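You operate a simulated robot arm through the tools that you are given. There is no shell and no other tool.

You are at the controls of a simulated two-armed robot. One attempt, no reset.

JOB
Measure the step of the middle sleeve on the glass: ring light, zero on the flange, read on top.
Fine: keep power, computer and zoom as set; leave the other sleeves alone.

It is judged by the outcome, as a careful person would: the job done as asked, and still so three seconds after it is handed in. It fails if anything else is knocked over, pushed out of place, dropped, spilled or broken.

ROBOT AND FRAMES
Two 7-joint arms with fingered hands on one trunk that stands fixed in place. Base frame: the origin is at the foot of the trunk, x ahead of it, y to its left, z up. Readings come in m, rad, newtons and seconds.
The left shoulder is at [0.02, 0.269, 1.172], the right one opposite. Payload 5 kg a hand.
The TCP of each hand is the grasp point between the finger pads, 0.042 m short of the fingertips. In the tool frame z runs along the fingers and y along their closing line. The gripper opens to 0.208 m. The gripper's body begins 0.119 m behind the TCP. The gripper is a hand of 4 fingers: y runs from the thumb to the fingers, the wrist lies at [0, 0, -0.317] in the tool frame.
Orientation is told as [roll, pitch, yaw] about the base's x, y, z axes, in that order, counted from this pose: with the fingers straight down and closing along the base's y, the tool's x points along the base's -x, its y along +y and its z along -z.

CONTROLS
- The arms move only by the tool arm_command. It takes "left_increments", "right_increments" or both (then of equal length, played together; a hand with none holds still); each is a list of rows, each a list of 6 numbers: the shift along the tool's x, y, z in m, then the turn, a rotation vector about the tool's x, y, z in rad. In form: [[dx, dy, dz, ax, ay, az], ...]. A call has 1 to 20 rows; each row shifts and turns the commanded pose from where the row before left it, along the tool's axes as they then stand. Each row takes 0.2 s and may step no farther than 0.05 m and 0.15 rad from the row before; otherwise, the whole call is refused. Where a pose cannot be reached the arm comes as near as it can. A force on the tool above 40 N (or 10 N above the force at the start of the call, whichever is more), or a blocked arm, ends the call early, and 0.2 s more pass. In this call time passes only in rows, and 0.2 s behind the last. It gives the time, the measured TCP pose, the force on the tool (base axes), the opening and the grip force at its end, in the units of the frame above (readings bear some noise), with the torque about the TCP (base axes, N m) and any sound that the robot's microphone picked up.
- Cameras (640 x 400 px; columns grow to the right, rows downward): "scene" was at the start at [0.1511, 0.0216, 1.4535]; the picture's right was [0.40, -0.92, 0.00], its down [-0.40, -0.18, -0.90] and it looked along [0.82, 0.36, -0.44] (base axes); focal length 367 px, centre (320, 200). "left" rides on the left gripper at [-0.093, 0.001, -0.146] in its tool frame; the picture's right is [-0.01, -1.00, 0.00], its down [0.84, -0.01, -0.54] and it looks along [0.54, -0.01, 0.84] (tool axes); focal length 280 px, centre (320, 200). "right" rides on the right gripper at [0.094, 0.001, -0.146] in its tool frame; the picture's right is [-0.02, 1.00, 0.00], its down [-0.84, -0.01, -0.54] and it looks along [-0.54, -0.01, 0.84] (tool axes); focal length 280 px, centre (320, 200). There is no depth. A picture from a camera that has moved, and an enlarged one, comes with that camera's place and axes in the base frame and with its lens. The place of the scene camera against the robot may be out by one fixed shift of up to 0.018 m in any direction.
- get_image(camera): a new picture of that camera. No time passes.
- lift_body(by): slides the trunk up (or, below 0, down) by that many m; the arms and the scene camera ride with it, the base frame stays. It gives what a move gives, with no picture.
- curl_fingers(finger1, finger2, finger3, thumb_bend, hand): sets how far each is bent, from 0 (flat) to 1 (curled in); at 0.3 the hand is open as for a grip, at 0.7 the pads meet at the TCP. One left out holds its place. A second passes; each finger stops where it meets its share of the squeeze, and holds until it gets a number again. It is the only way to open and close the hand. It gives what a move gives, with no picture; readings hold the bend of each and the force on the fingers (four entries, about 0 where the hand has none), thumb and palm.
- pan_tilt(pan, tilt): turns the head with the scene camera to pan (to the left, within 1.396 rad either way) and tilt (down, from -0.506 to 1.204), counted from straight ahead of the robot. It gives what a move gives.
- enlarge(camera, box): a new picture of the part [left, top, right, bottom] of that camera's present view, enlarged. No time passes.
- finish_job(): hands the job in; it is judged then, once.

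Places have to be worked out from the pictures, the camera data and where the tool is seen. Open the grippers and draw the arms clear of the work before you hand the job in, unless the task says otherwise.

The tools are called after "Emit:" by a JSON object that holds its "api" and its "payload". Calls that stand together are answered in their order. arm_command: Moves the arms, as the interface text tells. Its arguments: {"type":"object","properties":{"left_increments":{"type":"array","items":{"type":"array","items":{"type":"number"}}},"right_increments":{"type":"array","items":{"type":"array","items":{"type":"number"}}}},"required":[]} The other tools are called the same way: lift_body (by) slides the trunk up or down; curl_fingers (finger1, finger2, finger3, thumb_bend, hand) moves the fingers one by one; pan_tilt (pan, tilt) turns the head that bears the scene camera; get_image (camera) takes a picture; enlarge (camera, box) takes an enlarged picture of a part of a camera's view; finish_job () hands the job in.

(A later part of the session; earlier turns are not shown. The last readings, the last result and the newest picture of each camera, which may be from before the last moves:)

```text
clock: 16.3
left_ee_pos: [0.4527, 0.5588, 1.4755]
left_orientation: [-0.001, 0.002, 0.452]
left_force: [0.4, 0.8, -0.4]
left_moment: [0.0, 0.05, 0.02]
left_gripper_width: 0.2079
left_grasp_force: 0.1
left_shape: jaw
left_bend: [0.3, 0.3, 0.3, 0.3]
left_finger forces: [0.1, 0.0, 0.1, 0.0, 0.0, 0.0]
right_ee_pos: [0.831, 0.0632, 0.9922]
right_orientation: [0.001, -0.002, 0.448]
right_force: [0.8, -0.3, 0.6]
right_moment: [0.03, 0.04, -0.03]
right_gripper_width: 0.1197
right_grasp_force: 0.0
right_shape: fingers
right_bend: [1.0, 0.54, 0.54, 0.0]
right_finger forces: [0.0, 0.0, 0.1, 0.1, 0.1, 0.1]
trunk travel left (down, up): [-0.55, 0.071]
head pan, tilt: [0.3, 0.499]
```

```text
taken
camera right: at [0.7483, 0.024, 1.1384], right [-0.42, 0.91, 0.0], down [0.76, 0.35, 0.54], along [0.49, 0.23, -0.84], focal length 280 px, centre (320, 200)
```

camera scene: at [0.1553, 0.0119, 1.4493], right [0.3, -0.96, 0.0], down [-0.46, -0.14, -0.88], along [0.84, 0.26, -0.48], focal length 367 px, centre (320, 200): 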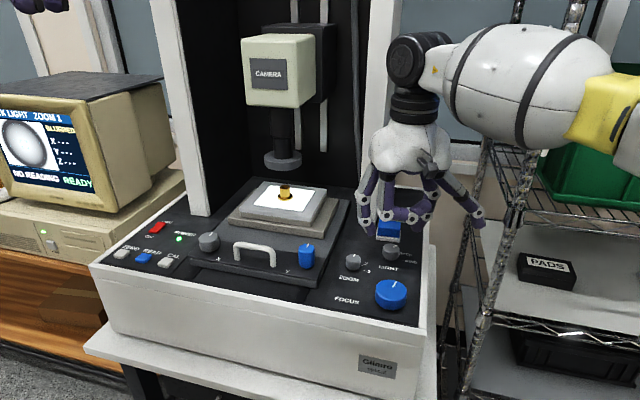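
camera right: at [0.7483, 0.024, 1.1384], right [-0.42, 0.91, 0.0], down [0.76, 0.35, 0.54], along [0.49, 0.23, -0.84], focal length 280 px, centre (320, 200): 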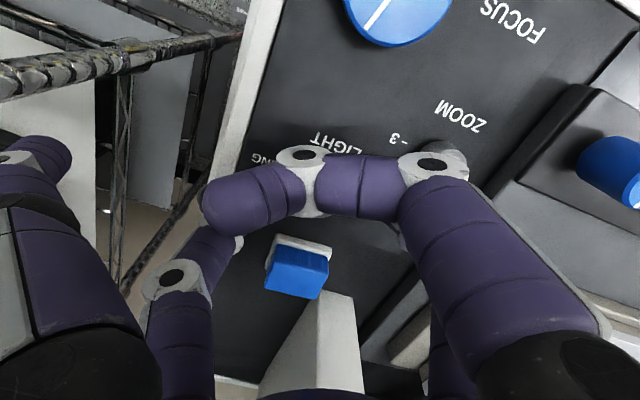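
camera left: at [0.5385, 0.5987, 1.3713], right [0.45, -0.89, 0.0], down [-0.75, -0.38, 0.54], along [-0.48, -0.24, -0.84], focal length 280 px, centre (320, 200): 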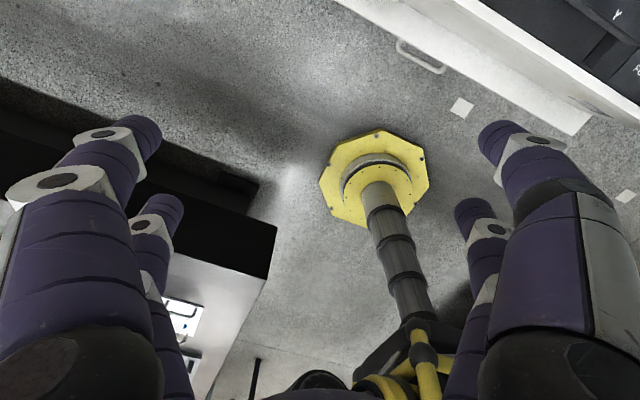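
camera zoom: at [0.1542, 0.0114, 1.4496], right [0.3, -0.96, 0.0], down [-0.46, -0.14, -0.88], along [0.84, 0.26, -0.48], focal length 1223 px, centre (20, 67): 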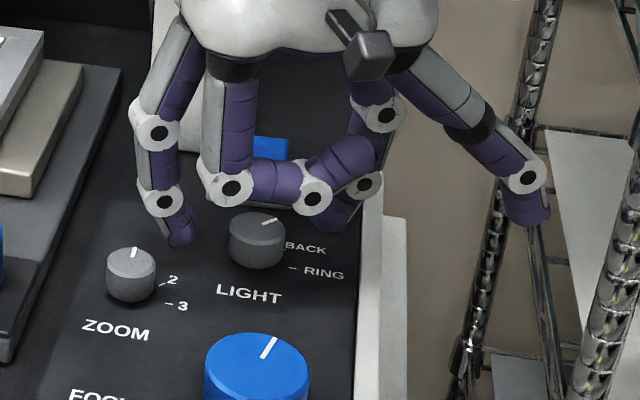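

Finger tips straddle the knob and appear in its plane, about 1.5 cm above the panel. I'll descend 1 cm more and close finger2/finger3 gently on the knob.

Emit:
{"api": "arm_command", "payload": {"right_increments": [[0, 0, 0.01, 0, 0, 0]]}}

Emit:
{"api": "curl_fingers", "payload": {"hand": "right", "finger2": 0.66, "finger3": 0.66}}

Emit:
{"api": "enlarge", "payload": {"camera": "scene", "box": [340, 180, 480, 300]}}

```text
clock: 16.7
left_ee_pos: [0.4536, 0.559, 1.4744]
left_orientation: [-0.002, -0.001, 0.451]
left_force: [0.2, 0.1, 0.0]
left_moment: [0.03, 0.04, 0.0]
left_gripper_width: 0.2079
left_grasp_force: 0.1
left_shape: jaw
left_bend: [0.3, 0.3, 0.3, 0.3]
left_finger forces: [0.0, 0.0, 0.0, 0.1, 0.0, 0.1]
right_ee_pos: [0.8305, 0.0614, 0.9823]
right_orientation: [0.0, -0.001, 0.446]
right_force: [0.8, 0.3, 0.3]
right_moment: [0.06, 0.01, 0.0]
right_gripper_width: 0.1196
right_grasp_force: 0.0
right_shape: fingers
right_bend: [1.0, 0.54, 0.54, 0.0]
right_finger forces: [0.0, 0.1, 0.1, 0.0, 0.1, 0.1]
trunk travel left (down, up): [-0.55, 0.071]
head pan, tilt: [0.3, 0.499]
```

```text
clock: 17.7
left_ee_pos: [0.4525, 0.5584, 1.4755]
left_orientation: [-0.001, 0.0, 0.451]
left_force: [-0.2, 0.1, -0.2]
left_moment: [-0.01, -0.03, -0.01]
left_gripper_width: 0.2075
left_grasp_force: 0.1
left_shape: jaw
left_bend: [0.3, 0.3, 0.3, 0.3]
left_finger forces: [0.0, 0.1, 0.0, 0.0, 0.0, 0.0]
right_ee_pos: [0.8306, 0.0618, 0.9828]
right_orientation: [0.0, 0.001, 0.448]
right_force: [-0.3, -0.6, -1.0]
right_moment: [-0.03, 0.01, -0.02]
right_gripper_width: 0.1193
right_grasp_force: 4.6
right_shape: fingers
right_bend: [1.0, 0.64, 0.63, 0.0]
right_finger forces: [0.1, 4.0, 4.3, 0.0, 0.1, 0.0]
trunk travel left (down, up): [-0.55, 0.071]
head pan, tilt: [0.3, 0.499]
```

```text
3.33 times, centred on (410, 240) of scene
camera zoom: at [0.1541, 0.0116, 1.4496], right [0.3, -0.96, 0.0], down [-0.46, -0.14, -0.88], along [0.84, 0.26, -0.48], focal length 1223 px, centre (20, 67)
```

zoom: 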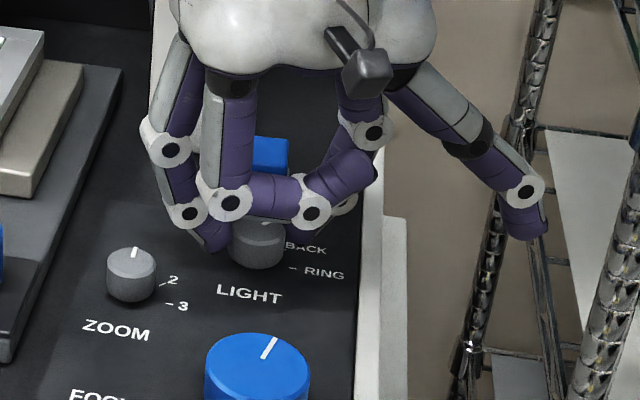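

Grip force about 4 N on each pad. I'll turn the knob clockwise (from above) by 0.80 rad about its own axis, moving the TCP on an arc.

Emit:
{"api": "arm_command", "payload": {"right_increments": [[-9e-05, 0.00224, 0, 0, 0, 0.08], [-9e-05, 0.00224, 0, 0, 0, 0.08], [-9e-05, 0.00224, 0, 0, 0, 0.08], [-9e-05, 0.00224, 0, 0, 0, 0.08], [-9e-05, 0.00224, 0, 0, 0, 0.08], [-9e-05, 0.00224, 0, 0, 0, 0.08], [-9e-05, 0.00224, 0, 0, 0, 0.08], [-9e-05, 0.00224, 0, 0, 0, 0.08], [-9e-05, 0.00224, 0, 0, 0, 0.08], [-9e-05, 0.00224, 0, 0, 0, 0.08]]}}

Emit:
{"api": "get_image", "payload": {"camera": "scene"}}

Emit:
{"api": "enlarge", "payload": {"camera": "scene", "box": [340, 180, 480, 300]}}

```text
clock: 19.9
left_ee_pos: [0.4534, 0.5587, 1.476]
left_orientation: [-0.001, -0.001, 0.451]
left_force: [-0.4, 0.3, -0.3]
left_moment: [0.0, 0.03, 0.0]
left_gripper_width: 0.2079
left_grasp_force: 0.1
left_shape: jaw
left_bend: [0.3, 0.3, 0.3, 0.3]
left_finger forces: [0.1, 0.1, 0.0, 0.1, 0.0, 0.0]
right_ee_pos: [0.8295, 0.0837, 0.9849]
right_orientation: [0.0, 0.0, -0.352]
right_force: [5.9, -4.0, -4.2]
right_moment: [-0.07, -0.05, -0.01]
right_gripper_width: 0.1195
right_grasp_force: 4.5
right_shape: fingers
right_bend: [1.0, 0.64, 0.62, 0.0]
right_finger forces: [0.1, 3.3, 5.6, 0.1, 0.1, 0.1]
trunk travel left (down, up): [-0.55, 0.071]
head pan, tilt: [0.3, 0.499]
```

```text
taken
camera scene: at [0.1546, 0.0114, 1.4496], right [0.3, -0.96, 0.0], down [-0.46, -0.14, -0.88], along [0.84, 0.26, -0.48], focal length 367 px, centre (320, 200)
```

scene: 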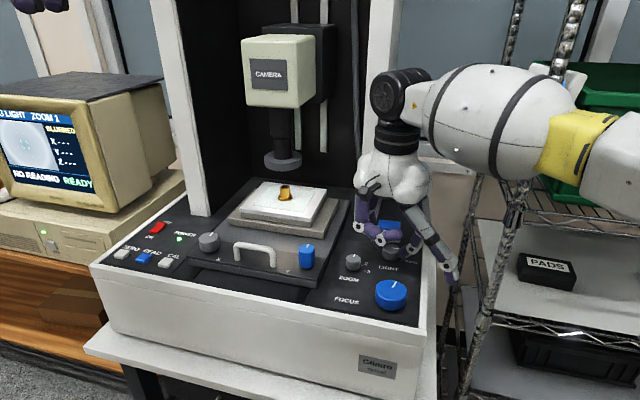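

```text
3.33 times, centred on (410, 240) of scene
camera zoom: at [0.1546, 0.0114, 1.4496], right [0.3, -0.96, 0.0], down [-0.46, -0.14, -0.88], along [0.84, 0.26, -0.48], focal length 1223 px, centre (20, 67)
```

zoom: 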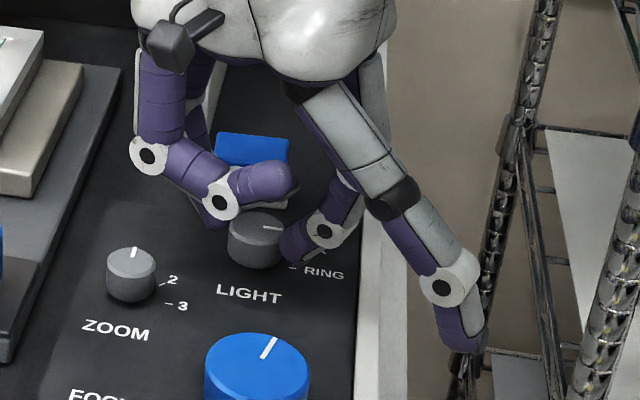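

The pointer now points right to RING and the lighting changed. I'll release the knob, lift, and check the screen.

Emit:
{"api": "curl_fingers", "payload": {"hand": "right", "finger2": 0.54, "finger3": 0.54}}

Emit:
{"api": "arm_command", "payload": {"right_increments": [[0, 0, -0.04, 0, 0, 0], [0, 0, -0.04, 0, 0, 0], [0, 0, -0.04, 0, 0, 0]]}}

Emit:
{"api": "pan_tilt", "payload": {"pan": 0.62, "tilt": 0.5}}

Emit:
{"api": "get_image", "payload": {"camera": "scene"}}

Emit:
{"api": "enlarge", "payload": {"camera": "scene", "box": [90, 60, 230, 200]}}

Emit:
{"api": "enlarge", "payload": {"camera": "scene", "box": [420, 180, 580, 340]}}

```text
clock: 20.9
left_ee_pos: [0.4527, 0.5583, 1.4746]
left_orientation: [0.0, -0.001, 0.451]
left_force: [-0.6, -0.5, 0.5]
left_moment: [-0.01, 0.05, 0.01]
left_gripper_width: 0.208
left_grasp_force: 0.0
left_shape: jaw
left_bend: [0.3, 0.3, 0.3, 0.3]
left_finger forces: [0.1, 0.0, 0.1, 0.0, 0.0, 0.0]
right_ee_pos: [0.8292, 0.0831, 0.984]
right_orientation: [0.0, -0.002, -0.35]
right_force: [1.0, 1.6, -0.6]
right_moment: [-0.01, -0.02, 0.0]
right_gripper_width: 0.1195
right_grasp_force: 0.0
right_shape: fingers
right_bend: [1.0, 0.54, 0.54, 0.0]
right_finger forces: [0.0, 0.0, 0.0, 0.0, 0.1, 0.0]
trunk travel left (down, up): [-0.55, 0.071]
head pan, tilt: [0.3, 0.499]
```

```text
clock: 21.7
left_ee_pos: [0.4511, 0.5595, 1.4769]
left_orientation: [-0.001, 0.0, 0.452]
left_force: [-1.6, 0.0, 0.4]
left_moment: [-0.02, -0.2, -0.04]
left_gripper_width: 0.2079
left_grasp_force: 0.0
left_shape: jaw
left_bend: [0.3, 0.3, 0.3, 0.3]
left_finger forces: [0.0, 0.0, 0.0, 0.1, 0.0, 0.0]
right_ee_pos: [0.8265, 0.0876, 1.1065]
right_orientation: [0.001, 0.0, -0.349]
right_force: [-1.0, 0.5, -0.6]
right_moment: [-0.06, -0.11, 0.02]
right_gripper_width: 0.1191
right_grasp_force: 0.0
right_shape: fingers
right_bend: [1.0, 0.54, 0.54, 0.0]
right_finger forces: [0.0, 0.0, 0.1, 0.1, 0.1, 0.1]
trunk travel left (down, up): [-0.55, 0.071]
head pan, tilt: [0.3, 0.499]
```

```text
clock: 22.5
left_ee_pos: [0.4521, 0.5587, 1.4756]
left_orientation: [0.0, 0.002, 0.45]
left_force: [0.3, 0.7, 0.7]
left_moment: [0.0, -0.05, 0.02]
left_gripper_width: 0.2079
left_grasp_force: 0.1
left_shape: jaw
left_bend: [0.3, 0.3, 0.3, 0.3]
left_finger forces: [0.1, 0.1, 0.0, 0.0, 0.0, 0.1]
right_ee_pos: [0.8301, 0.0867, 1.1059]
right_orientation: [-0.001, 0.0, -0.353]
right_force: [0.5, 0.1, -0.7]
right_moment: [0.0, -0.02, -0.02]
right_gripper_width: 0.1197
right_grasp_force: 0.0
right_shape: fingers
right_bend: [1.0, 0.54, 0.54, 0.0]
right_finger forces: [0.1, 0.1, 0.0, 0.1, 0.0, 0.0]
trunk travel left (down, up): [-0.55, 0.071]
head pan, tilt: [0.62, 0.499]
```

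```text
taken
camera scene: at [0.1409, 0.0375, 1.4497], right [0.58, -0.81, 0.0], down [-0.39, -0.28, -0.88], along [0.72, 0.51, -0.48], focal length 367 px, centre (320, 200)
```

scene: 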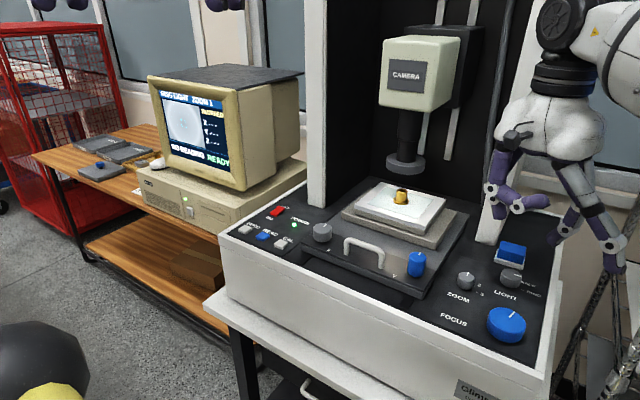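

```text
2.86 times, centred on (160, 130) of scene
camera zoom: at [0.1409, 0.0375, 1.4497], right [0.58, -0.81, 0.0], down [-0.39, -0.28, -0.88], along [0.72, 0.51, -0.48], focal length 1048 px, centre (777, 400)
```

zoom: 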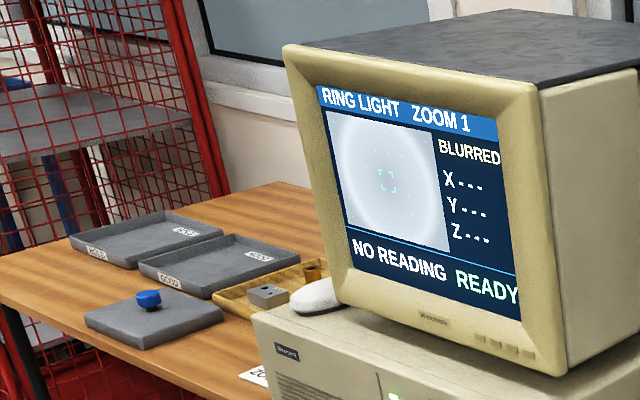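

```text
2.50 times, centred on (500, 260) of scene
camera zoom: at [0.1409, 0.0375, 1.4497], right [0.58, -0.81, 0.0], down [-0.39, -0.28, -0.88], along [0.72, 0.51, -0.48], focal length 917 px, centre (-130, 50)
```

zoom: 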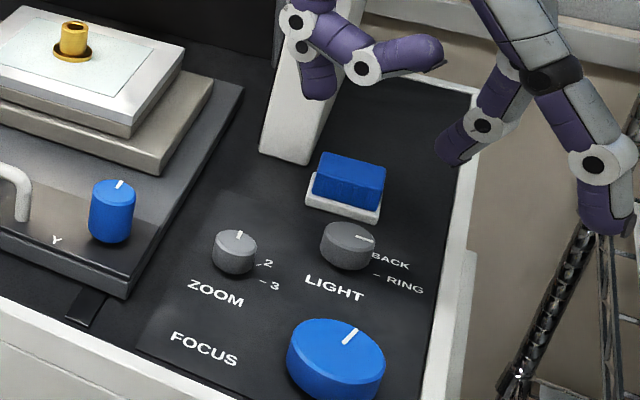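

Screen now says RING LIGHT, ZOOM 1 (unchanged), BLURRED. Next the FOCUS knob, at about (0.716, 0.058), top z≈0.95, diameter 0.06; I'll set the near pair (finger1/thumb) for pinching and move above it with yaw 0.

Emit:
{"api": "arm_command", "payload": {"right_increments": [[0.035, -0.028, 0, 0, 0, 0], [0.035, -0.028, 0, 0, 0, 0], [0, 0, 0, 0, 0, -0.117], [0, 0, 0, 0, 0, -0.117], [0, 0, 0, 0, 0, -0.117]]}}

Emit:
{"api": "curl_fingers", "payload": {"hand": "right", "finger1": 0.5, "finger2": 1.0, "finger3": 0.0, "thumb_bend": 0.5}}

Emit:
{"api": "get_image", "payload": {"camera": "right"}}

Emit:
{"api": "get_image", "payload": {"camera": "scene"}}

```text
clock: 23.7
left_ee_pos: [0.4527, 0.5593, 1.4759]
left_orientation: [0.0, -0.001, 0.45]
left_force: [0.9, -0.5, 0.1]
left_moment: [0.02, 0.06, 0.03]
left_gripper_width: 0.2082
left_grasp_force: 0.1
left_shape: jaw
left_bend: [0.3, 0.3, 0.3, 0.3]
left_finger forces: [0.0, 0.0, 0.0, 0.1, 0.0, 0.0]
right_ee_pos: [0.7449, 0.0568, 1.1042]
right_orientation: [0.002, 0.0, 0.003]
right_force: [1.1, -0.8, -0.1]
right_moment: [0.02, 0.07, -0.02]
right_gripper_width: 0.1196
right_grasp_force: 0.1
right_shape: fingers
right_bend: [1.0, 0.54, 0.54, 0.0]
right_finger forces: [0.0, 0.0, 0.1, 0.0, 0.1, 0.0]
trunk travel left (down, up): [-0.55, 0.071]
head pan, tilt: [0.62, 0.499]
```

```text
clock: 24.7
left_ee_pos: [0.4521, 0.559, 1.4765]
left_orientation: [-0.001, 0.0, 0.449]
left_force: [-0.3, -0.6, -0.3]
left_moment: [-0.02, -0.01, 0.0]
left_gripper_width: 0.2079
left_grasp_force: 0.0
left_shape: jaw
left_bend: [0.3, 0.3, 0.3, 0.3]
left_finger forces: [0.1, 0.1, 0.1, 0.0, 0.0, 0.1]
right_ee_pos: [0.743, 0.0574, 1.1065]
right_orientation: [-0.001, 0.001, 0.001]
right_force: [0.2, -0.5, 0.2]
right_moment: [0.01, -0.02, 0.02]
right_gripper_width: 0.1125
right_grasp_force: 0.0
right_shape: fingers
right_bend: [0.5, 1.0, 0.0, 0.5]
right_finger forces: [0.1, 0.0, 0.1, 0.0, 0.0, 0.0]
trunk travel left (down, up): [-0.55, 0.071]
head pan, tilt: [0.62, 0.499]
```

```text
taken
camera right: at [0.6516, 0.0593, 1.2514], right [0.01, 1.0, 0.0], down [0.84, -0.01, 0.54], along [0.54, -0.01, -0.84], focal length 280 px, centre (320, 200)
```

right: 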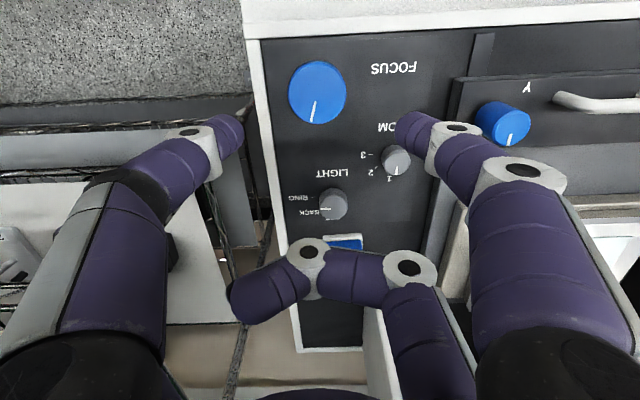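

```text
taken
camera scene: at [0.1411, 0.0375, 1.4496], right [0.58, -0.81, 0.0], down [-0.39, -0.28, -0.88], along [0.71, 0.51, -0.48], focal length 367 px, centre (320, 200)
```

scene: 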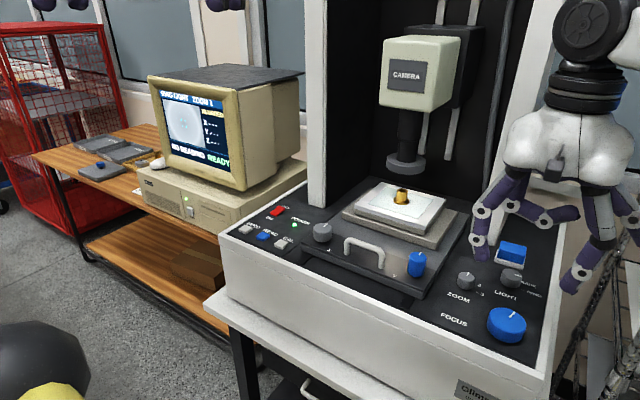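

The knob appears at (317, 92) as predicted, pointer facing away. I'll lower 0.11 m so the near-pair tips straddle the FOCUS knob, then look.

Emit:
{"api": "arm_command", "payload": {"right_increments": [[0, 0, 0.04, 0, 0, 0], [0, 0, 0.04, 0, 0, 0], [0, 0, 0.03, 0, 0, 0]]}}

Emit:
{"api": "get_image", "payload": {"camera": "right"}}

Emit:
{"api": "enlarge", "payload": {"camera": "scene", "box": [430, 200, 630, 350]}}

```text
clock: 25.5
left_ee_pos: [0.4539, 0.5598, 1.4747]
left_orientation: [0.001, 0.0, 0.449]
left_force: [1.3, 0.6, 0.2]
left_moment: [0.01, 0.12, 0.01]
left_gripper_width: 0.2081
left_grasp_force: 0.0
left_shape: jaw
left_bend: [0.3, 0.3, 0.3, 0.3]
left_finger forces: [0.1, 0.0, 0.0, 0.0, 0.1, 0.0]
right_ee_pos: [0.7436, 0.0576, 0.9932]
right_orientation: [0.003, 0.0, -0.003]
right_force: [1.1, -0.4, -0.3]
right_moment: [0.05, 0.08, 0.01]
right_gripper_width: 0.1127
right_grasp_force: 0.0
right_shape: fingers
right_bend: [0.5, 1.0, 0.0, 0.5]
right_finger forces: [0.0, 0.1, 0.1, 0.0, 0.0, 0.0]
trunk travel left (down, up): [-0.55, 0.071]
head pan, tilt: [0.62, 0.499]
```

```text
taken
camera right: at [0.6516, 0.0591, 1.1391], right [0.02, 1.0, 0.0], down [0.84, -0.01, 0.54], along [0.54, -0.01, -0.84], focal length 280 px, centre (320, 200)
```

right: 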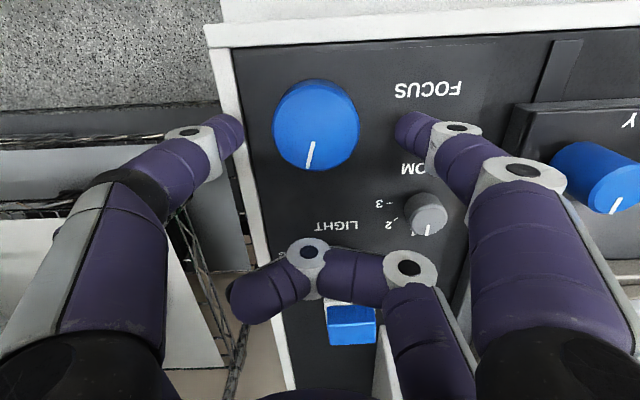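

```text
2.67 times, centred on (530, 275) of scene
camera zoom: at [0.1422, 0.0374, 1.4495], right [0.58, -0.81, 0.0], down [-0.39, -0.28, -0.88], along [0.71, 0.51, -0.48], focal length 978 px, centre (-240, 0)
```

zoom: 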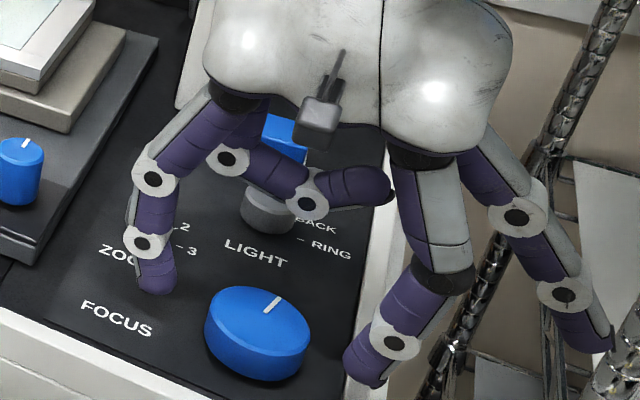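

Knob and tips are aligned in tool x; the knob is ~3 mm toward −y. I'll correct, lower 9 mm more and close the near pair.

Emit:
{"api": "arm_command", "payload": {"right_increments": [[0, -0.003, 0.009, 0, 0, 0]]}}

Emit:
{"api": "curl_fingers", "payload": {"hand": "right", "finger1": 0.66, "thumb_bend": 0.66}}

Emit:
{"api": "get_image", "payload": {"camera": "right"}}

```text
clock: 25.9
left_ee_pos: [0.4543, 0.5583, 1.4748]
left_orientation: [0.0, 0.0, 0.451]
left_force: [0.7, 0.1, -0.7]
left_moment: [0.03, 0.13, 0.01]
left_gripper_width: 0.2078
left_grasp_force: 0.0
left_shape: jaw
left_bend: [0.3, 0.3, 0.3, 0.3]
left_finger forces: [0.1, 0.1, 0.0, 0.1, 0.1, 0.0]
right_ee_pos: [0.7445, 0.0536, 0.9847]
right_orientation: [0.0, -0.002, -0.001]
right_force: [0.2, 0.3, 0.2]
right_moment: [0.07, 0.09, 0.04]
right_gripper_width: 0.1126
right_grasp_force: 0.1
right_shape: fingers
right_bend: [0.5, 1.0, 0.0, 0.5]
right_finger forces: [0.0, 0.0, 0.1, 0.0, 0.1, 0.1]
trunk travel left (down, up): [-0.55, 0.071]
head pan, tilt: [0.62, 0.499]
```

```text
clock: 26.9
left_ee_pos: [0.4537, 0.559, 1.4754]
left_orientation: [0.001, -0.001, 0.451]
left_force: [-0.5, 0.2, -0.4]
left_moment: [0.0, 0.01, 0.02]
left_gripper_width: 0.2079
left_grasp_force: 0.1
left_shape: jaw
left_bend: [0.3, 0.3, 0.3, 0.3]
left_finger forces: [0.0, 0.0, 0.1, 0.0, 0.1, 0.0]
right_ee_pos: [0.7435, 0.0536, 0.9857]
right_orientation: [0.001, 0.0, 0.002]
right_force: [-2.1, -5.1, -0.6]
right_moment: [-0.22, 0.12, 0.15]
right_gripper_width: 0.0641
right_grasp_force: 10.8
right_shape: fingers
right_bend: [0.59, 1.0, 0.0, 0.62]
right_finger forces: [8.4, 0.1, 0.0, 0.0, 13.8, 0.0]
trunk travel left (down, up): [-0.55, 0.071]
head pan, tilt: [0.62, 0.499]
```

```text
taken
camera right: at [0.6516, 0.0554, 1.1315], right [0.02, 1.0, 0.0], down [0.84, -0.01, 0.54], along [0.54, -0.01, -0.84], focal length 280 px, centre (320, 200)
```

right: 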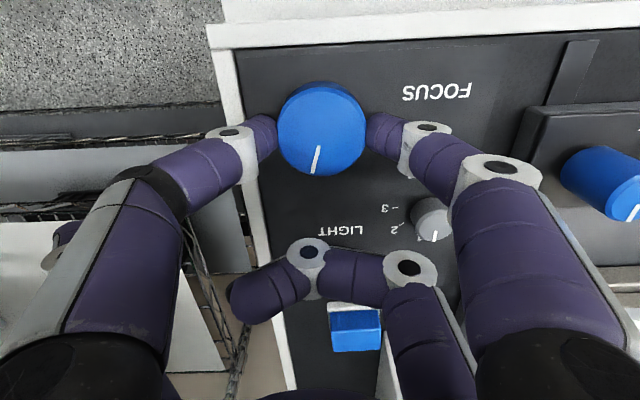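

Gripped firmly, with a ~3 mm imbalance toward the thumb. I'll recentre 3 mm and turn a test 0.3 rad clockwise about the knob axis, then read the screen.

Emit:
{"api": "arm_command", "payload": {"right_increments": [[0, 0.003, 0, 0, 0, 0], [0.00014, -0.0028, 0, 0, 0, 0.1], [0.00014, -0.0028, 0, 0, 0, 0.1], [0.00014, -0.0028, 0, 0, 0, 0.1]]}}

Emit:
{"api": "enlarge", "payload": {"camera": "scene", "box": [140, 70, 250, 190]}}

Emit:
{"api": "get_image", "payload": {"camera": "right"}}

Emit:
{"api": "get_image", "payload": {"camera": "scene"}}

```text
clock: 27.9
left_ee_pos: [0.452, 0.5593, 1.4757]
left_orientation: [0.001, -0.002, 0.45]
left_force: [0.5, 0.5, -0.5]
left_moment: [-0.04, -0.02, -0.01]
left_gripper_width: 0.2079
left_grasp_force: 0.0
left_shape: jaw
left_bend: [0.3, 0.3, 0.3, 0.3]
left_finger forces: [0.0, 0.1, 0.0, 0.0, 0.1, 0.0]
right_ee_pos: [0.742, 0.0467, 0.9861]
right_orientation: [0.002, 0.001, -0.304]
right_force: [-6.2, -12.0, 3.4]
right_moment: [-0.71, 0.35, 0.48]
right_gripper_width: 0.064
right_grasp_force: 12.1
right_shape: fingers
right_bend: [0.6, 1.0, 0.0, 0.62]
right_finger forces: [5.6, 0.1, 0.0, 0.0, 19.6, 0.0]
trunk travel left (down, up): [-0.55, 0.071]
head pan, tilt: [0.62, 0.499]
```

```text
3.33 times, centred on (195, 130) of scene
camera zoom: at [0.1406, 0.0369, 1.4498], right [0.58, -0.81, 0.0], down [-0.39, -0.28, -0.88], along [0.72, 0.51, -0.48], focal length 1223 px, centre (737, 433)
```

zoom: 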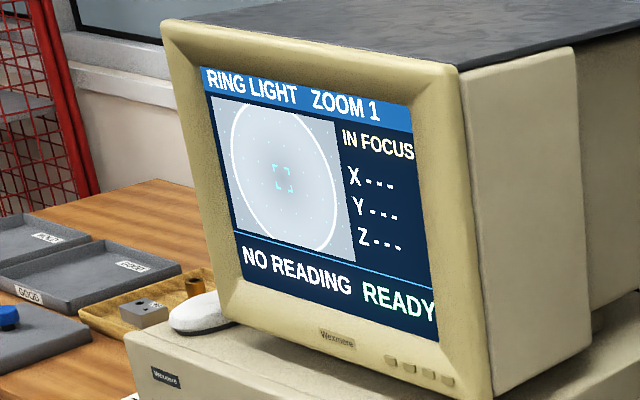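

```text
taken
camera right: at [0.6553, 0.0771, 1.1315], right [0.31, 0.95, 0.0], down [0.8, -0.26, 0.54], along [0.51, -0.17, -0.84], focal length 280 px, centre (320, 200)
```

right: 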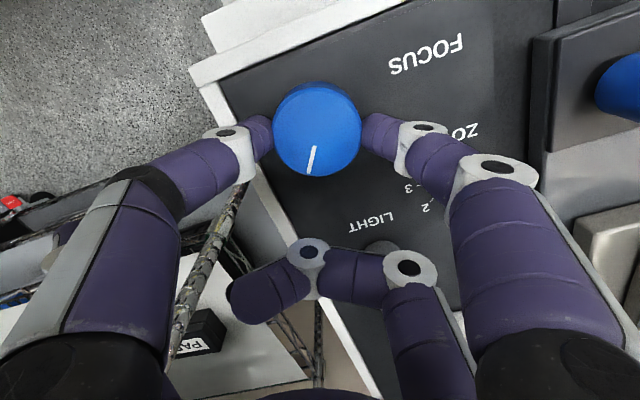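

```text
taken
camera scene: at [0.1406, 0.0369, 1.4498], right [0.58, -0.81, 0.0], down [-0.39, -0.28, -0.88], along [0.72, 0.51, -0.48], focal length 367 px, centre (320, 200)
```

scene: 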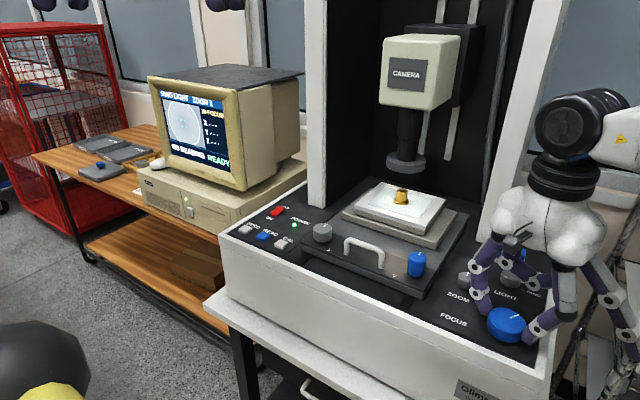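

Excellent: the screen now says IN FOCUS after 0.3 rad clockwise. I'll enlarge the live image to judge which surface this is, and the sleeve/lens to track lens height.

Emit:
{"api": "enlarge", "payload": {"camera": "scene", "box": [155, 85, 235, 175]}}

Emit:
{"api": "enlarge", "payload": {"camera": "scene", "box": [350, 20, 470, 240]}}

```text
4.44 times, centred on (195, 130) of scene
camera zoom: at [0.1406, 0.0369, 1.4498], right [0.58, -0.81, 0.0], down [-0.39, -0.28, -0.88], along [0.72, 0.51, -0.48], focal length 1630 px, centre (876, 511)
```

zoom: 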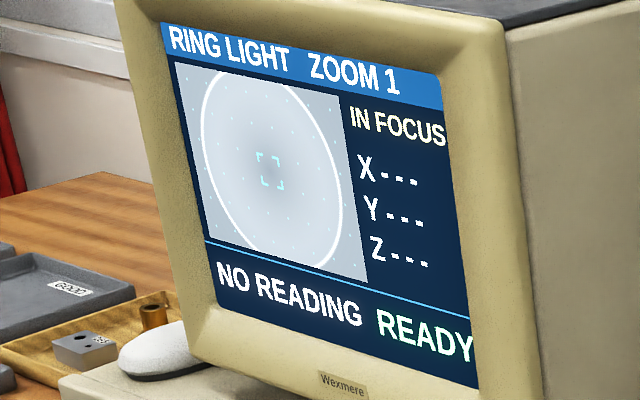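

```text
1.82 times, centred on (410, 130) of scene
camera zoom: at [0.1406, 0.0369, 1.4498], right [0.58, -0.81, 0.0], down [-0.39, -0.28, -0.88], along [0.72, 0.51, -0.48], focal length 667 px, centre (156, 327)
```

zoom: 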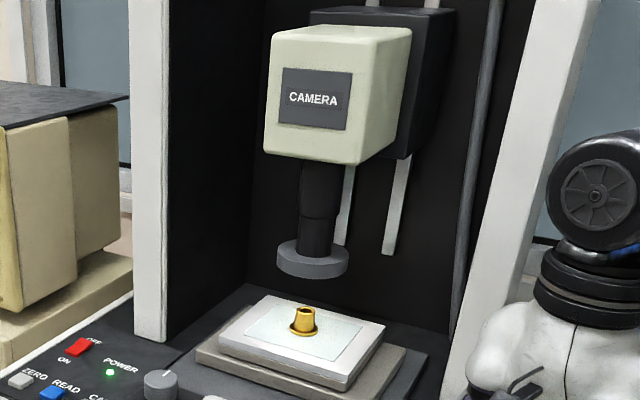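

One sharp outline is in focus; it isn't yet clear whether it is flange or top. I'll relieve the side load (shift −4 mm in tool y) and turn a little more to learn the focus travel.

Emit:
{"api": "arm_command", "payload": {"right_increments": [[0, -0.004, 0, 0, 0, 0], [0.00014, -0.0028, 0, 0, 0, 0.1], [0.00014, -0.0028, 0, 0, 0, 0.1]]}}

Emit:
{"api": "enlarge", "payload": {"camera": "scene", "box": [155, 85, 235, 175]}}

Emit:
{"api": "enlarge", "payload": {"camera": "scene", "box": [350, 20, 470, 240]}}

Emit:
{"api": "get_image", "payload": {"camera": "right"}}

```text
clock: 28.7
left_ee_pos: [0.4511, 0.5593, 1.4754]
left_orientation: [0.001, -0.002, 0.448]
left_force: [-0.9, 0.0, -0.1]
left_moment: [0.07, -0.05, -0.02]
left_gripper_width: 0.2077
left_grasp_force: 0.3
left_shape: jaw
left_bend: [0.3, 0.3, 0.3, 0.3]
left_finger forces: [0.0, 0.1, 0.1, 0.0, 0.0, 0.0]
right_ee_pos: [0.7395, 0.0389, 0.986]
right_orientation: [0.001, 0.002, -0.501]
right_force: [-10.8, 4.1, -5.5]
right_moment: [0.15, 0.21, 0.02]
right_gripper_width: 0.0638
right_grasp_force: 10.7
right_shape: fingers
right_bend: [0.59, 1.0, 0.0, 0.62]
right_finger forces: [9.2, 0.0, 0.0, 0.0, 11.5, 0.1]
trunk travel left (down, up): [-0.55, 0.071]
head pan, tilt: [0.62, 0.499]
```

```text
4.44 times, centred on (195, 130) of scene
camera zoom: at [0.1406, 0.0373, 1.4496], right [0.58, -0.81, 0.0], down [-0.39, -0.28, -0.88], along [0.71, 0.51, -0.48], focal length 1630 px, centre (876, 511)
```

zoom: 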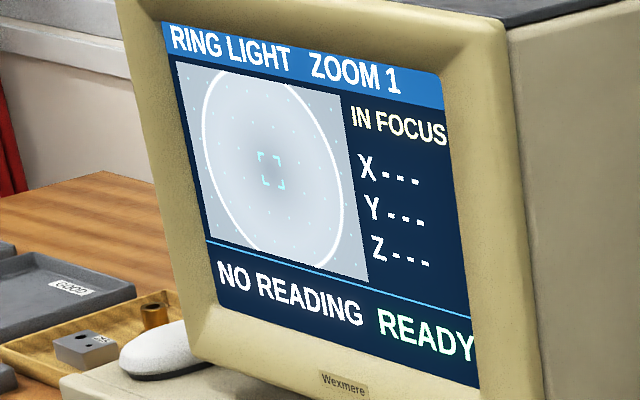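

```text
1.82 times, centred on (410, 130) of scene
camera zoom: at [0.1406, 0.0373, 1.4496], right [0.58, -0.81, 0.0], down [-0.39, -0.28, -0.88], along [0.71, 0.51, -0.48], focal length 667 px, centre (156, 327)
```

zoom: 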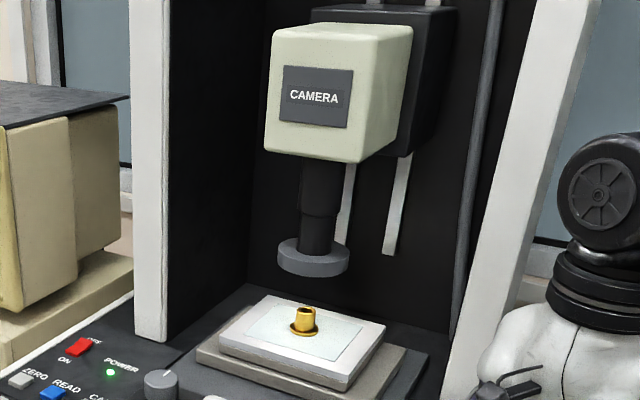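

```text
taken
camera right: at [0.6592, 0.0855, 1.1323], right [0.49, 0.87, 0.0], down [0.73, -0.42, 0.54], along [0.47, -0.26, -0.84], focal length 280 px, centre (320, 200)
```

right: 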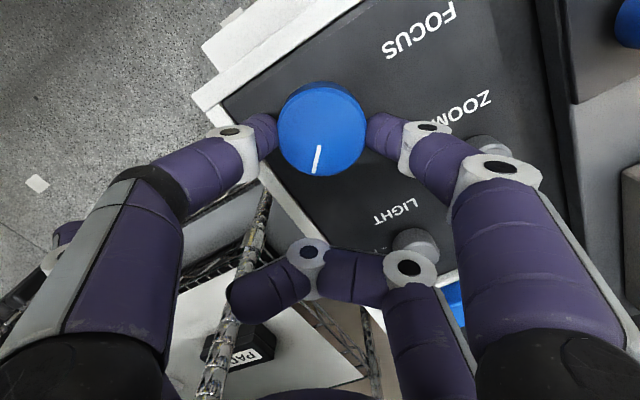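

Still IN FOCUS at 0.5 rad, so the band is broad. I'll relieve the x side load and keep going in 0.1 rad steps to find where the band ends.

Emit:
{"api": "arm_command", "payload": {"right_increments": [[0.0025, 0, 0, 0, 0, 0], [0.00014, -0.0028, 0, 0, 0, 0.1]]}}

Emit:
{"api": "enlarge", "payload": {"camera": "scene", "box": [155, 85, 235, 175]}}

Emit:
{"api": "arm_command", "payload": {"right_increments": [[0.00014, -0.0028, 0, 0, 0, 0.1]]}}

Emit:
{"api": "enlarge", "payload": {"camera": "scene", "box": [155, 85, 235, 175]}}

Emit:
{"api": "get_image", "payload": {"camera": "right"}}

```text
clock: 29.3
left_ee_pos: [0.4528, 0.5618, 1.4747]
left_orientation: [-0.003, 0.0, 0.451]
left_force: [-0.9, 1.1, 0.4]
left_moment: [-0.21, -0.02, 0.02]
left_gripper_width: 0.2079
left_grasp_force: 0.1
left_shape: jaw
left_bend: [0.3, 0.3, 0.3, 0.3]
left_finger forces: [0.0, 0.0, 0.0, 0.0, 0.1, 0.0]
right_ee_pos: [0.7365, 0.0361, 0.9855]
right_orientation: [0.001, -0.001, -0.601]
right_force: [-4.1, -3.8, 0.4]
right_moment: [-0.17, 0.2, 0.26]
right_gripper_width: 0.0639
right_grasp_force: 11.4
right_shape: fingers
right_bend: [0.59, 1.0, 0.0, 0.62]
right_finger forces: [8.2, 0.0, 0.0, 0.0, 14.6, 0.1]
trunk travel left (down, up): [-0.55, 0.071]
head pan, tilt: [0.62, 0.499]
```

```text
4.44 times, centred on (195, 130) of scene
camera zoom: at [0.141, 0.0384, 1.4496], right [0.58, -0.81, 0.0], down [-0.39, -0.28, -0.88], along [0.71, 0.51, -0.48], focal length 1630 px, centre (876, 511)
```

zoom: 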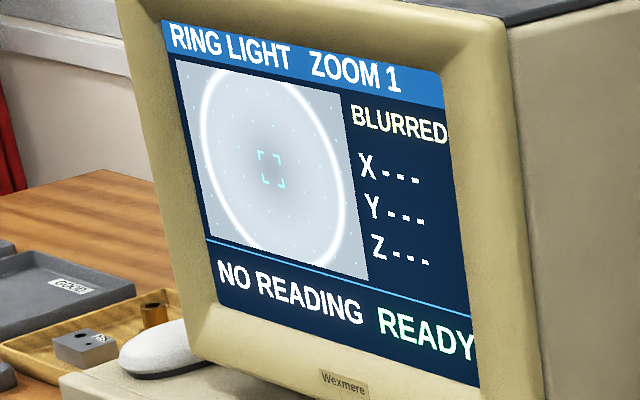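

```text
clock: 29.7
left_ee_pos: [0.4526, 0.5612, 1.4746]
left_orientation: [-0.002, 0.0, 0.451]
left_force: [0.1, 1.8, -0.4]
left_moment: [-0.21, 0.02, 0.0]
left_gripper_width: 0.2079
left_grasp_force: 0.2
left_shape: jaw
left_bend: [0.3, 0.3, 0.3, 0.3]
left_finger forces: [0.1, 0.1, 0.0, 0.0, 0.0, 0.0]
right_ee_pos: [0.734, 0.0346, 0.9857]
right_orientation: [0.001, -0.001, -0.7]
right_force: [-5.5, -5.4, 3.3]
right_moment: [-0.25, 0.37, 0.25]
right_gripper_width: 0.0638
right_grasp_force: 12.0
right_shape: fingers
right_bend: [0.59, 1.0, 0.0, 0.62]
right_finger forces: [8.1, 0.0, 0.0, 0.1, 15.4, 0.0]
trunk travel left (down, up): [-0.55, 0.071]
head pan, tilt: [0.62, 0.499]
```

```text
4.44 times, centred on (195, 130) of scene
camera zoom: at [0.1412, 0.0386, 1.4495], right [0.58, -0.81, 0.0], down [-0.39, -0.28, -0.88], along [0.71, 0.51, -0.48], focal length 1630 px, centre (876, 511)
```

zoom: 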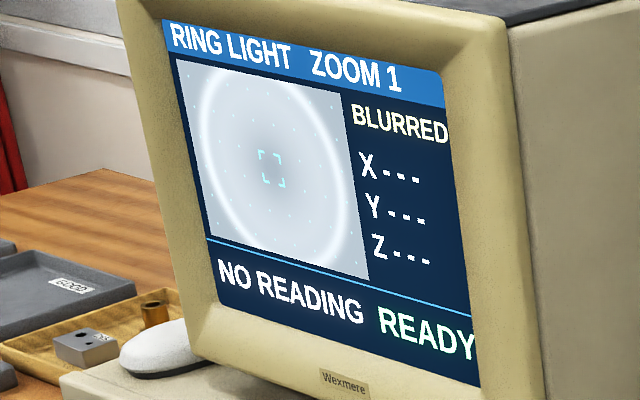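

```text
taken
camera right: at [0.6656, 0.0978, 1.1315], right [0.66, 0.75, 0.0], down [0.64, -0.55, 0.54], along [0.41, -0.35, -0.84], focal length 280 px, centre (320, 200)
```

right: 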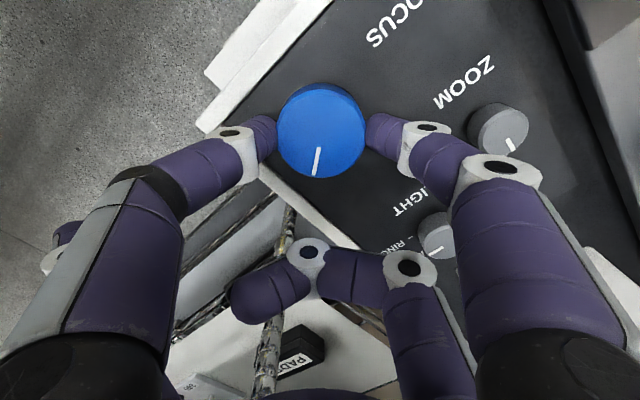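

Focus band ends between 0.5 and 0.6 rad; centre near 0.35–0.4. I'll keep turning clockwise in this grip to see whether another surface comes into focus and which way the lens moves.

Emit:
{"api": "arm_command", "payload": {"right_increments": [[0.0005, -0.0038, 0, 0, 0, 0.1], [0.00014, -0.0028, 0, 0, 0, 0.1], [0.00014, -0.0028, 0, 0, 0, 0.1]]}}

Emit:
{"api": "enlarge", "payload": {"camera": "scene", "box": [155, 85, 235, 175]}}

Emit:
{"api": "arm_command", "payload": {"right_increments": [[0.00014, -0.0028, 0, 0, 0, 0.1], [0.00014, -0.0028, 0, 0, 0, 0.1], [0.00014, -0.0028, 0, 0, 0, 0.1]]}}

Emit:
{"api": "enlarge", "payload": {"camera": "scene", "box": [155, 85, 235, 175]}}

Emit:
{"api": "enlarge", "payload": {"camera": "scene", "box": [350, 20, 470, 240]}}

Emit:
{"api": "get_image", "payload": {"camera": "right"}}

```text
clock: 30.5
left_ee_pos: [0.4525, 0.5595, 1.478]
left_orientation: [0.002, -0.002, 0.451]
left_force: [0.0, 0.1, -0.4]
left_moment: [0.01, 0.0, 0.0]
left_gripper_width: 0.2079
left_grasp_force: 0.0
left_shape: jaw
left_bend: [0.3, 0.3, 0.3, 0.3]
left_finger forces: [0.0, 0.0, 0.0, 0.1, 0.1, 0.0]
right_ee_pos: [0.7422, 0.0249, 0.9972]
right_orientation: [0.004, 0.023, -0.765]
right_force: [2.1, -6.8, 9.5]
right_moment: [-0.11, 0.14, 0.06]
right_gripper_width: 0.0553
right_grasp_force: 10.5
right_shape: fingers
right_bend: [0.6, 1.0, 0.0, 0.64]
right_finger forces: [8.5, 0.0, 0.0, 0.0, 11.4, 0.0]
right hand out of reach, approached as far as the arm can: row 1, 2, 3
trunk travel left (down, up): [-0.55, 0.071]
head pan, tilt: [0.62, 0.499]
```

```text
4.44 times, centred on (195, 130) of scene
camera zoom: at [0.1409, 0.0372, 1.4499], right [0.58, -0.81, 0.0], down [-0.39, -0.28, -0.88], along [0.72, 0.51, -0.48], focal length 1630 px, centre (876, 511)
```

zoom: 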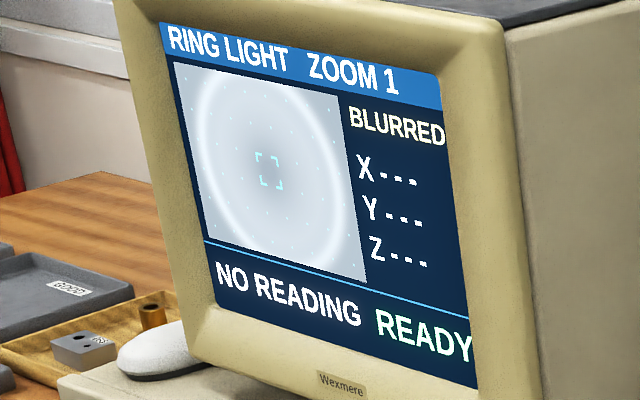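

```text
clock: 31.3
left_ee_pos: [0.4529, 0.559, 1.4753]
left_orientation: [0.0, -0.001, 0.45]
left_force: [0.1, -0.8, 0.8]
left_moment: [0.01, -0.01, -0.01]
left_gripper_width: 0.2078
left_grasp_force: 0.2
left_shape: jaw
left_bend: [0.3, 0.3, 0.3, 0.3]
left_finger forces: [0.0, 0.0, 0.0, 0.0, 0.0, 0.1]
right_ee_pos: [0.7406, 0.0239, 0.9972]
right_orientation: [0.004, 0.025, -0.763]
right_force: [9.5, -13.8, 23.4]
right_moment: [-0.04, 0.14, 0.03]
right_gripper_width: 0.0551
right_grasp_force: 17.0
right_shape: fingers
right_bend: [0.6, 1.0, 0.0, 0.64]
right_finger forces: [15.9, 0.0, 0.1, 0.0, 18.6, 0.1]
right hand out of reach, approached as far as the arm can: row 1, 2, 3
trunk travel left (down, up): [-0.55, 0.071]
head pan, tilt: [0.62, 0.499]
```

```text
4.44 times, centred on (195, 130) of scene
camera zoom: at [0.1406, 0.0367, 1.4499], right [0.58, -0.81, 0.0], down [-0.39, -0.28, -0.88], along [0.72, 0.51, -0.48], focal length 1630 px, centre (876, 511)
```

zoom: 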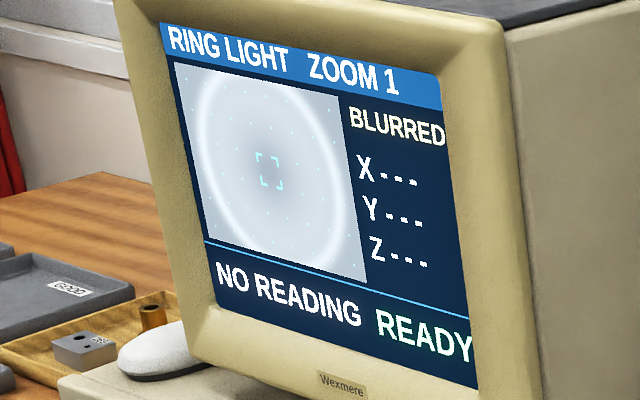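

```text
1.82 times, centred on (410, 130) of scene
camera zoom: at [0.1406, 0.0367, 1.4499], right [0.58, -0.81, 0.0], down [-0.39, -0.28, -0.88], along [0.72, 0.51, -0.48], focal length 667 px, centre (156, 327)
```

zoom: 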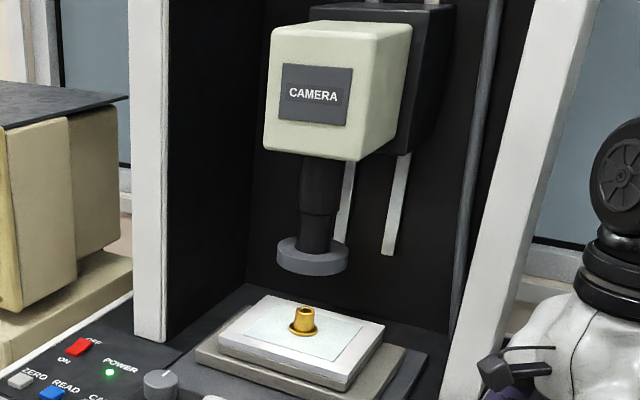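

```text
taken
camera right: at [0.6786, 0.0888, 1.1454], right [0.7, 0.71, 0.0], down [0.61, -0.6, 0.52], along [0.37, -0.36, -0.86], focal length 280 px, centre (320, 200)
```

right: 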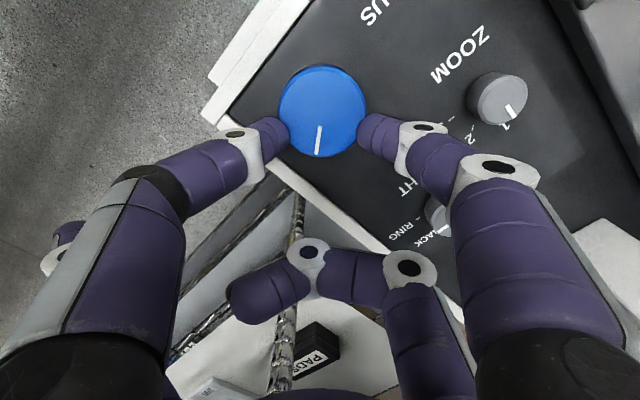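

The arm's yaw limit is near −0.76; the lens seems to have crept up a little with clockwise turning. I'll release the knob, lift slightly and read the pose.

Emit:
{"api": "curl_fingers", "payload": {"hand": "right", "finger1": 0.5, "thumb_bend": 0.5}}

Emit:
{"api": "arm_command", "payload": {"right_increments": [[0, 0, -0.03, 0, 0, -0.1], [0, 0, -0.01, 0, 0, -0.1]]}}

Emit:
{"api": "get_image", "payload": {"camera": "right"}}

Emit:
{"api": "enlarge", "payload": {"camera": "scene", "box": [370, 30, 450, 130]}}

Emit:
{"api": "enlarge", "payload": {"camera": "scene", "box": [370, 130, 450, 220]}}

```text
clock: 32.3
left_ee_pos: [0.452, 0.5578, 1.4753]
left_orientation: [0.002, 0.001, 0.45]
left_force: [1.0, -0.4, -0.4]
left_moment: [-0.03, 0.01, -0.05]
left_gripper_width: 0.2077
left_grasp_force: 0.1
left_shape: jaw
left_bend: [0.3, 0.3, 0.3, 0.3]
left_finger forces: [0.0, 0.0, 0.0, 0.0, 0.0, 0.1]
right_ee_pos: [0.74, 0.0262, 0.9954]
right_orientation: [0.002, 0.028, -0.763]
right_force: [0.3, -0.1, 0.0]
right_moment: [0.03, 0.02, 0.01]
right_gripper_width: 0.1126
right_grasp_force: 0.0
right_shape: fingers
right_bend: [0.5, 1.0, 0.0, 0.5]
right_finger forces: [0.0, 0.0, 0.1, 0.1, 0.0, 0.0]
trunk travel left (down, up): [-0.55, 0.071]
head pan, tilt: [0.62, 0.499]
```

```text
clock: 32.9
left_ee_pos: [0.4533, 0.5606, 1.4739]
left_orientation: [0.0, -0.002, 0.452]
left_force: [-0.1, 0.2, -0.9]
left_moment: [-0.04, 0.09, 0.01]
left_gripper_width: 0.2076
left_grasp_force: 0.0
left_shape: jaw
left_bend: [0.3, 0.3, 0.3, 0.3]
left_finger forces: [0.1, 0.0, 0.0, 0.0, 0.1, 0.1]
right_ee_pos: [0.7413, 0.0246, 1.0362]
right_orientation: [0.006, 0.026, -0.562]
right_force: [0.2, 0.7, -0.6]
right_moment: [-0.04, 0.02, 0.01]
right_gripper_width: 0.1126
right_grasp_force: 0.0
right_shape: fingers
right_bend: [0.5, 1.0, 0.0, 0.5]
right_finger forces: [0.1, 0.0, 0.0, 0.0, 0.0, 0.0]
trunk travel left (down, up): [-0.55, 0.071]
head pan, tilt: [0.62, 0.499]
```

```text
taken
camera right: at [0.6677, 0.0735, 1.1839], right [0.54, 0.84, 0.01], down [0.72, -0.47, 0.52], along [0.44, -0.28, -0.86], focal length 280 px, centre (320, 200)
```

right: 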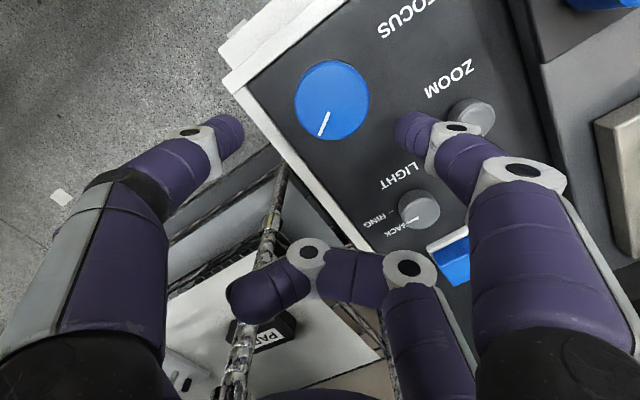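

```text
4.00 times, centred on (410, 80) of scene
camera zoom: at [0.1419, 0.038, 1.4494], right [0.58, -0.81, 0.0], down [-0.39, -0.28, -0.88], along [0.71, 0.51, -0.48], focal length 1467 px, centre (-40, 680)
```

zoom: 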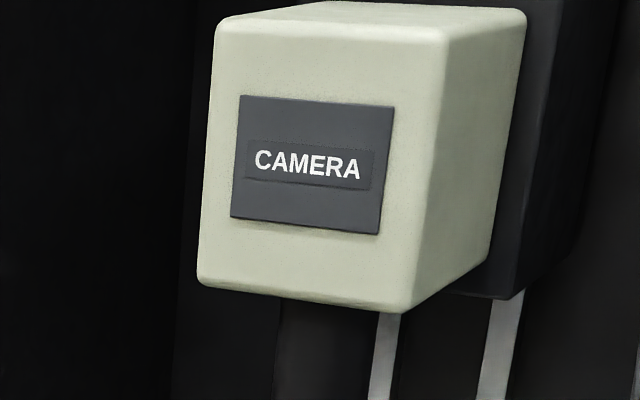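

```text
4.44 times, centred on (410, 175) of scene
camera zoom: at [0.1419, 0.038, 1.4494], right [0.58, -0.81, 0.0], down [-0.39, -0.28, -0.88], along [0.71, 0.51, -0.48], focal length 1630 px, centre (-80, 311)
```

zoom: 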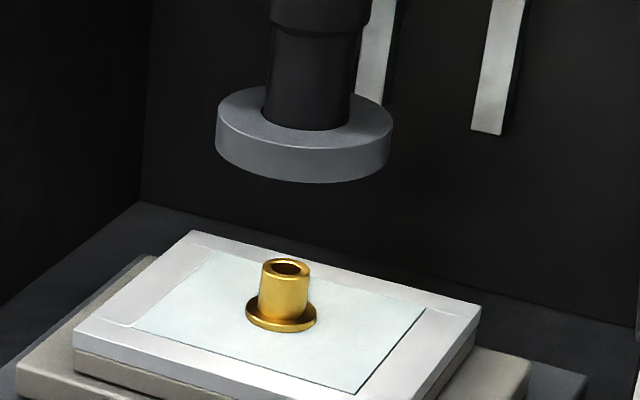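

The pose recovered (yaw −0.56). Knob centre re-estimated at (0.715, 0.058). I'll straighten the tilt, swing the hand back to yaw +0.6 above the knob, ready for another stroke.

Emit:
{"api": "arm_command", "payload": {"right_increments": [[0.0143, 0.02, 0, 0.006, -0.026, 0], [0.0143, 0.02, 0, 0, 0, 0], [0, 0, 0, 0, 0, -0.145], [0, 0, 0, 0, 0, -0.145], [0, 0, 0, 0, 0, -0.145], [0, 0, 0, 0, 0, -0.145], [0, 0, 0, 0, 0, -0.145], [0, 0, 0, 0, 0, -0.145], [0, 0, 0, 0, 0, -0.145], [0, 0, 0, 0, 0, -0.145]]}}

Emit:
{"api": "get_image", "payload": {"camera": "right"}}

Emit:
{"api": "get_image", "payload": {"camera": "scene"}}

```text
clock: 35.1
left_ee_pos: [0.4532, 0.5575, 1.4749]
left_orientation: [0.0, 0.0, 0.451]
left_force: [0.3, 0.3, -0.2]
left_moment: [0.0, 0.01, 0.0]
left_gripper_width: 0.2079
left_grasp_force: 0.1
left_shape: jaw
left_bend: [0.3, 0.3, 0.3, 0.3]
left_finger forces: [0.1, 0.0, 0.1, 0.1, 0.0, 0.0]
right_ee_pos: [0.7397, 0.0733, 1.0377]
right_orientation: [0.0, 0.0, 0.6]
right_force: [-0.7, 0.0, 0.7]
right_moment: [0.05, 0.02, -0.01]
right_gripper_width: 0.1127
right_grasp_force: 0.1
right_shape: fingers
right_bend: [0.5, 1.0, 0.0, 0.5]
right_finger forces: [0.0, 0.0, 0.0, 0.0, 0.0, 0.0]
trunk travel left (down, up): [-0.55, 0.071]
head pan, tilt: [0.62, 0.499]
```

```text
taken
camera right: at [0.6632, 0.0232, 1.1825], right [-0.55, 0.83, 0.0], down [0.7, 0.47, 0.54], along [0.45, 0.3, -0.84], focal length 280 px, centre (320, 200)
```

right: 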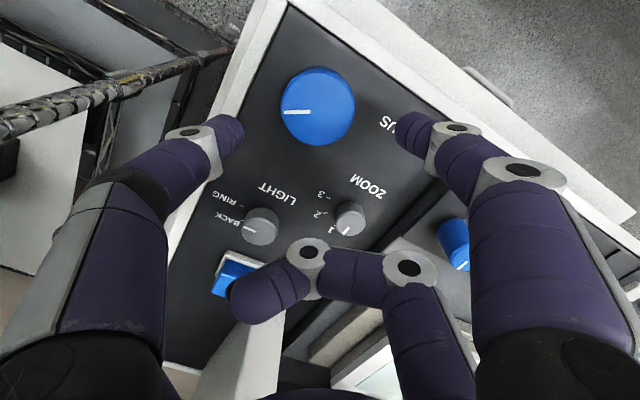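

```text
taken
camera scene: at [0.1414, 0.0373, 1.4496], right [0.58, -0.81, 0.0], down [-0.39, -0.28, -0.88], along [0.71, 0.51, -0.48], focal length 367 px, centre (320, 200)
```

scene: 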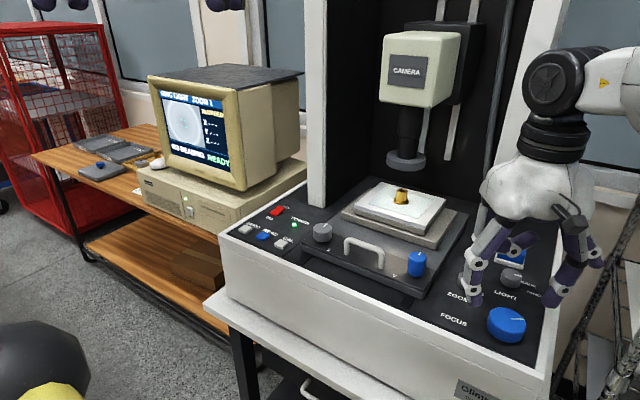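

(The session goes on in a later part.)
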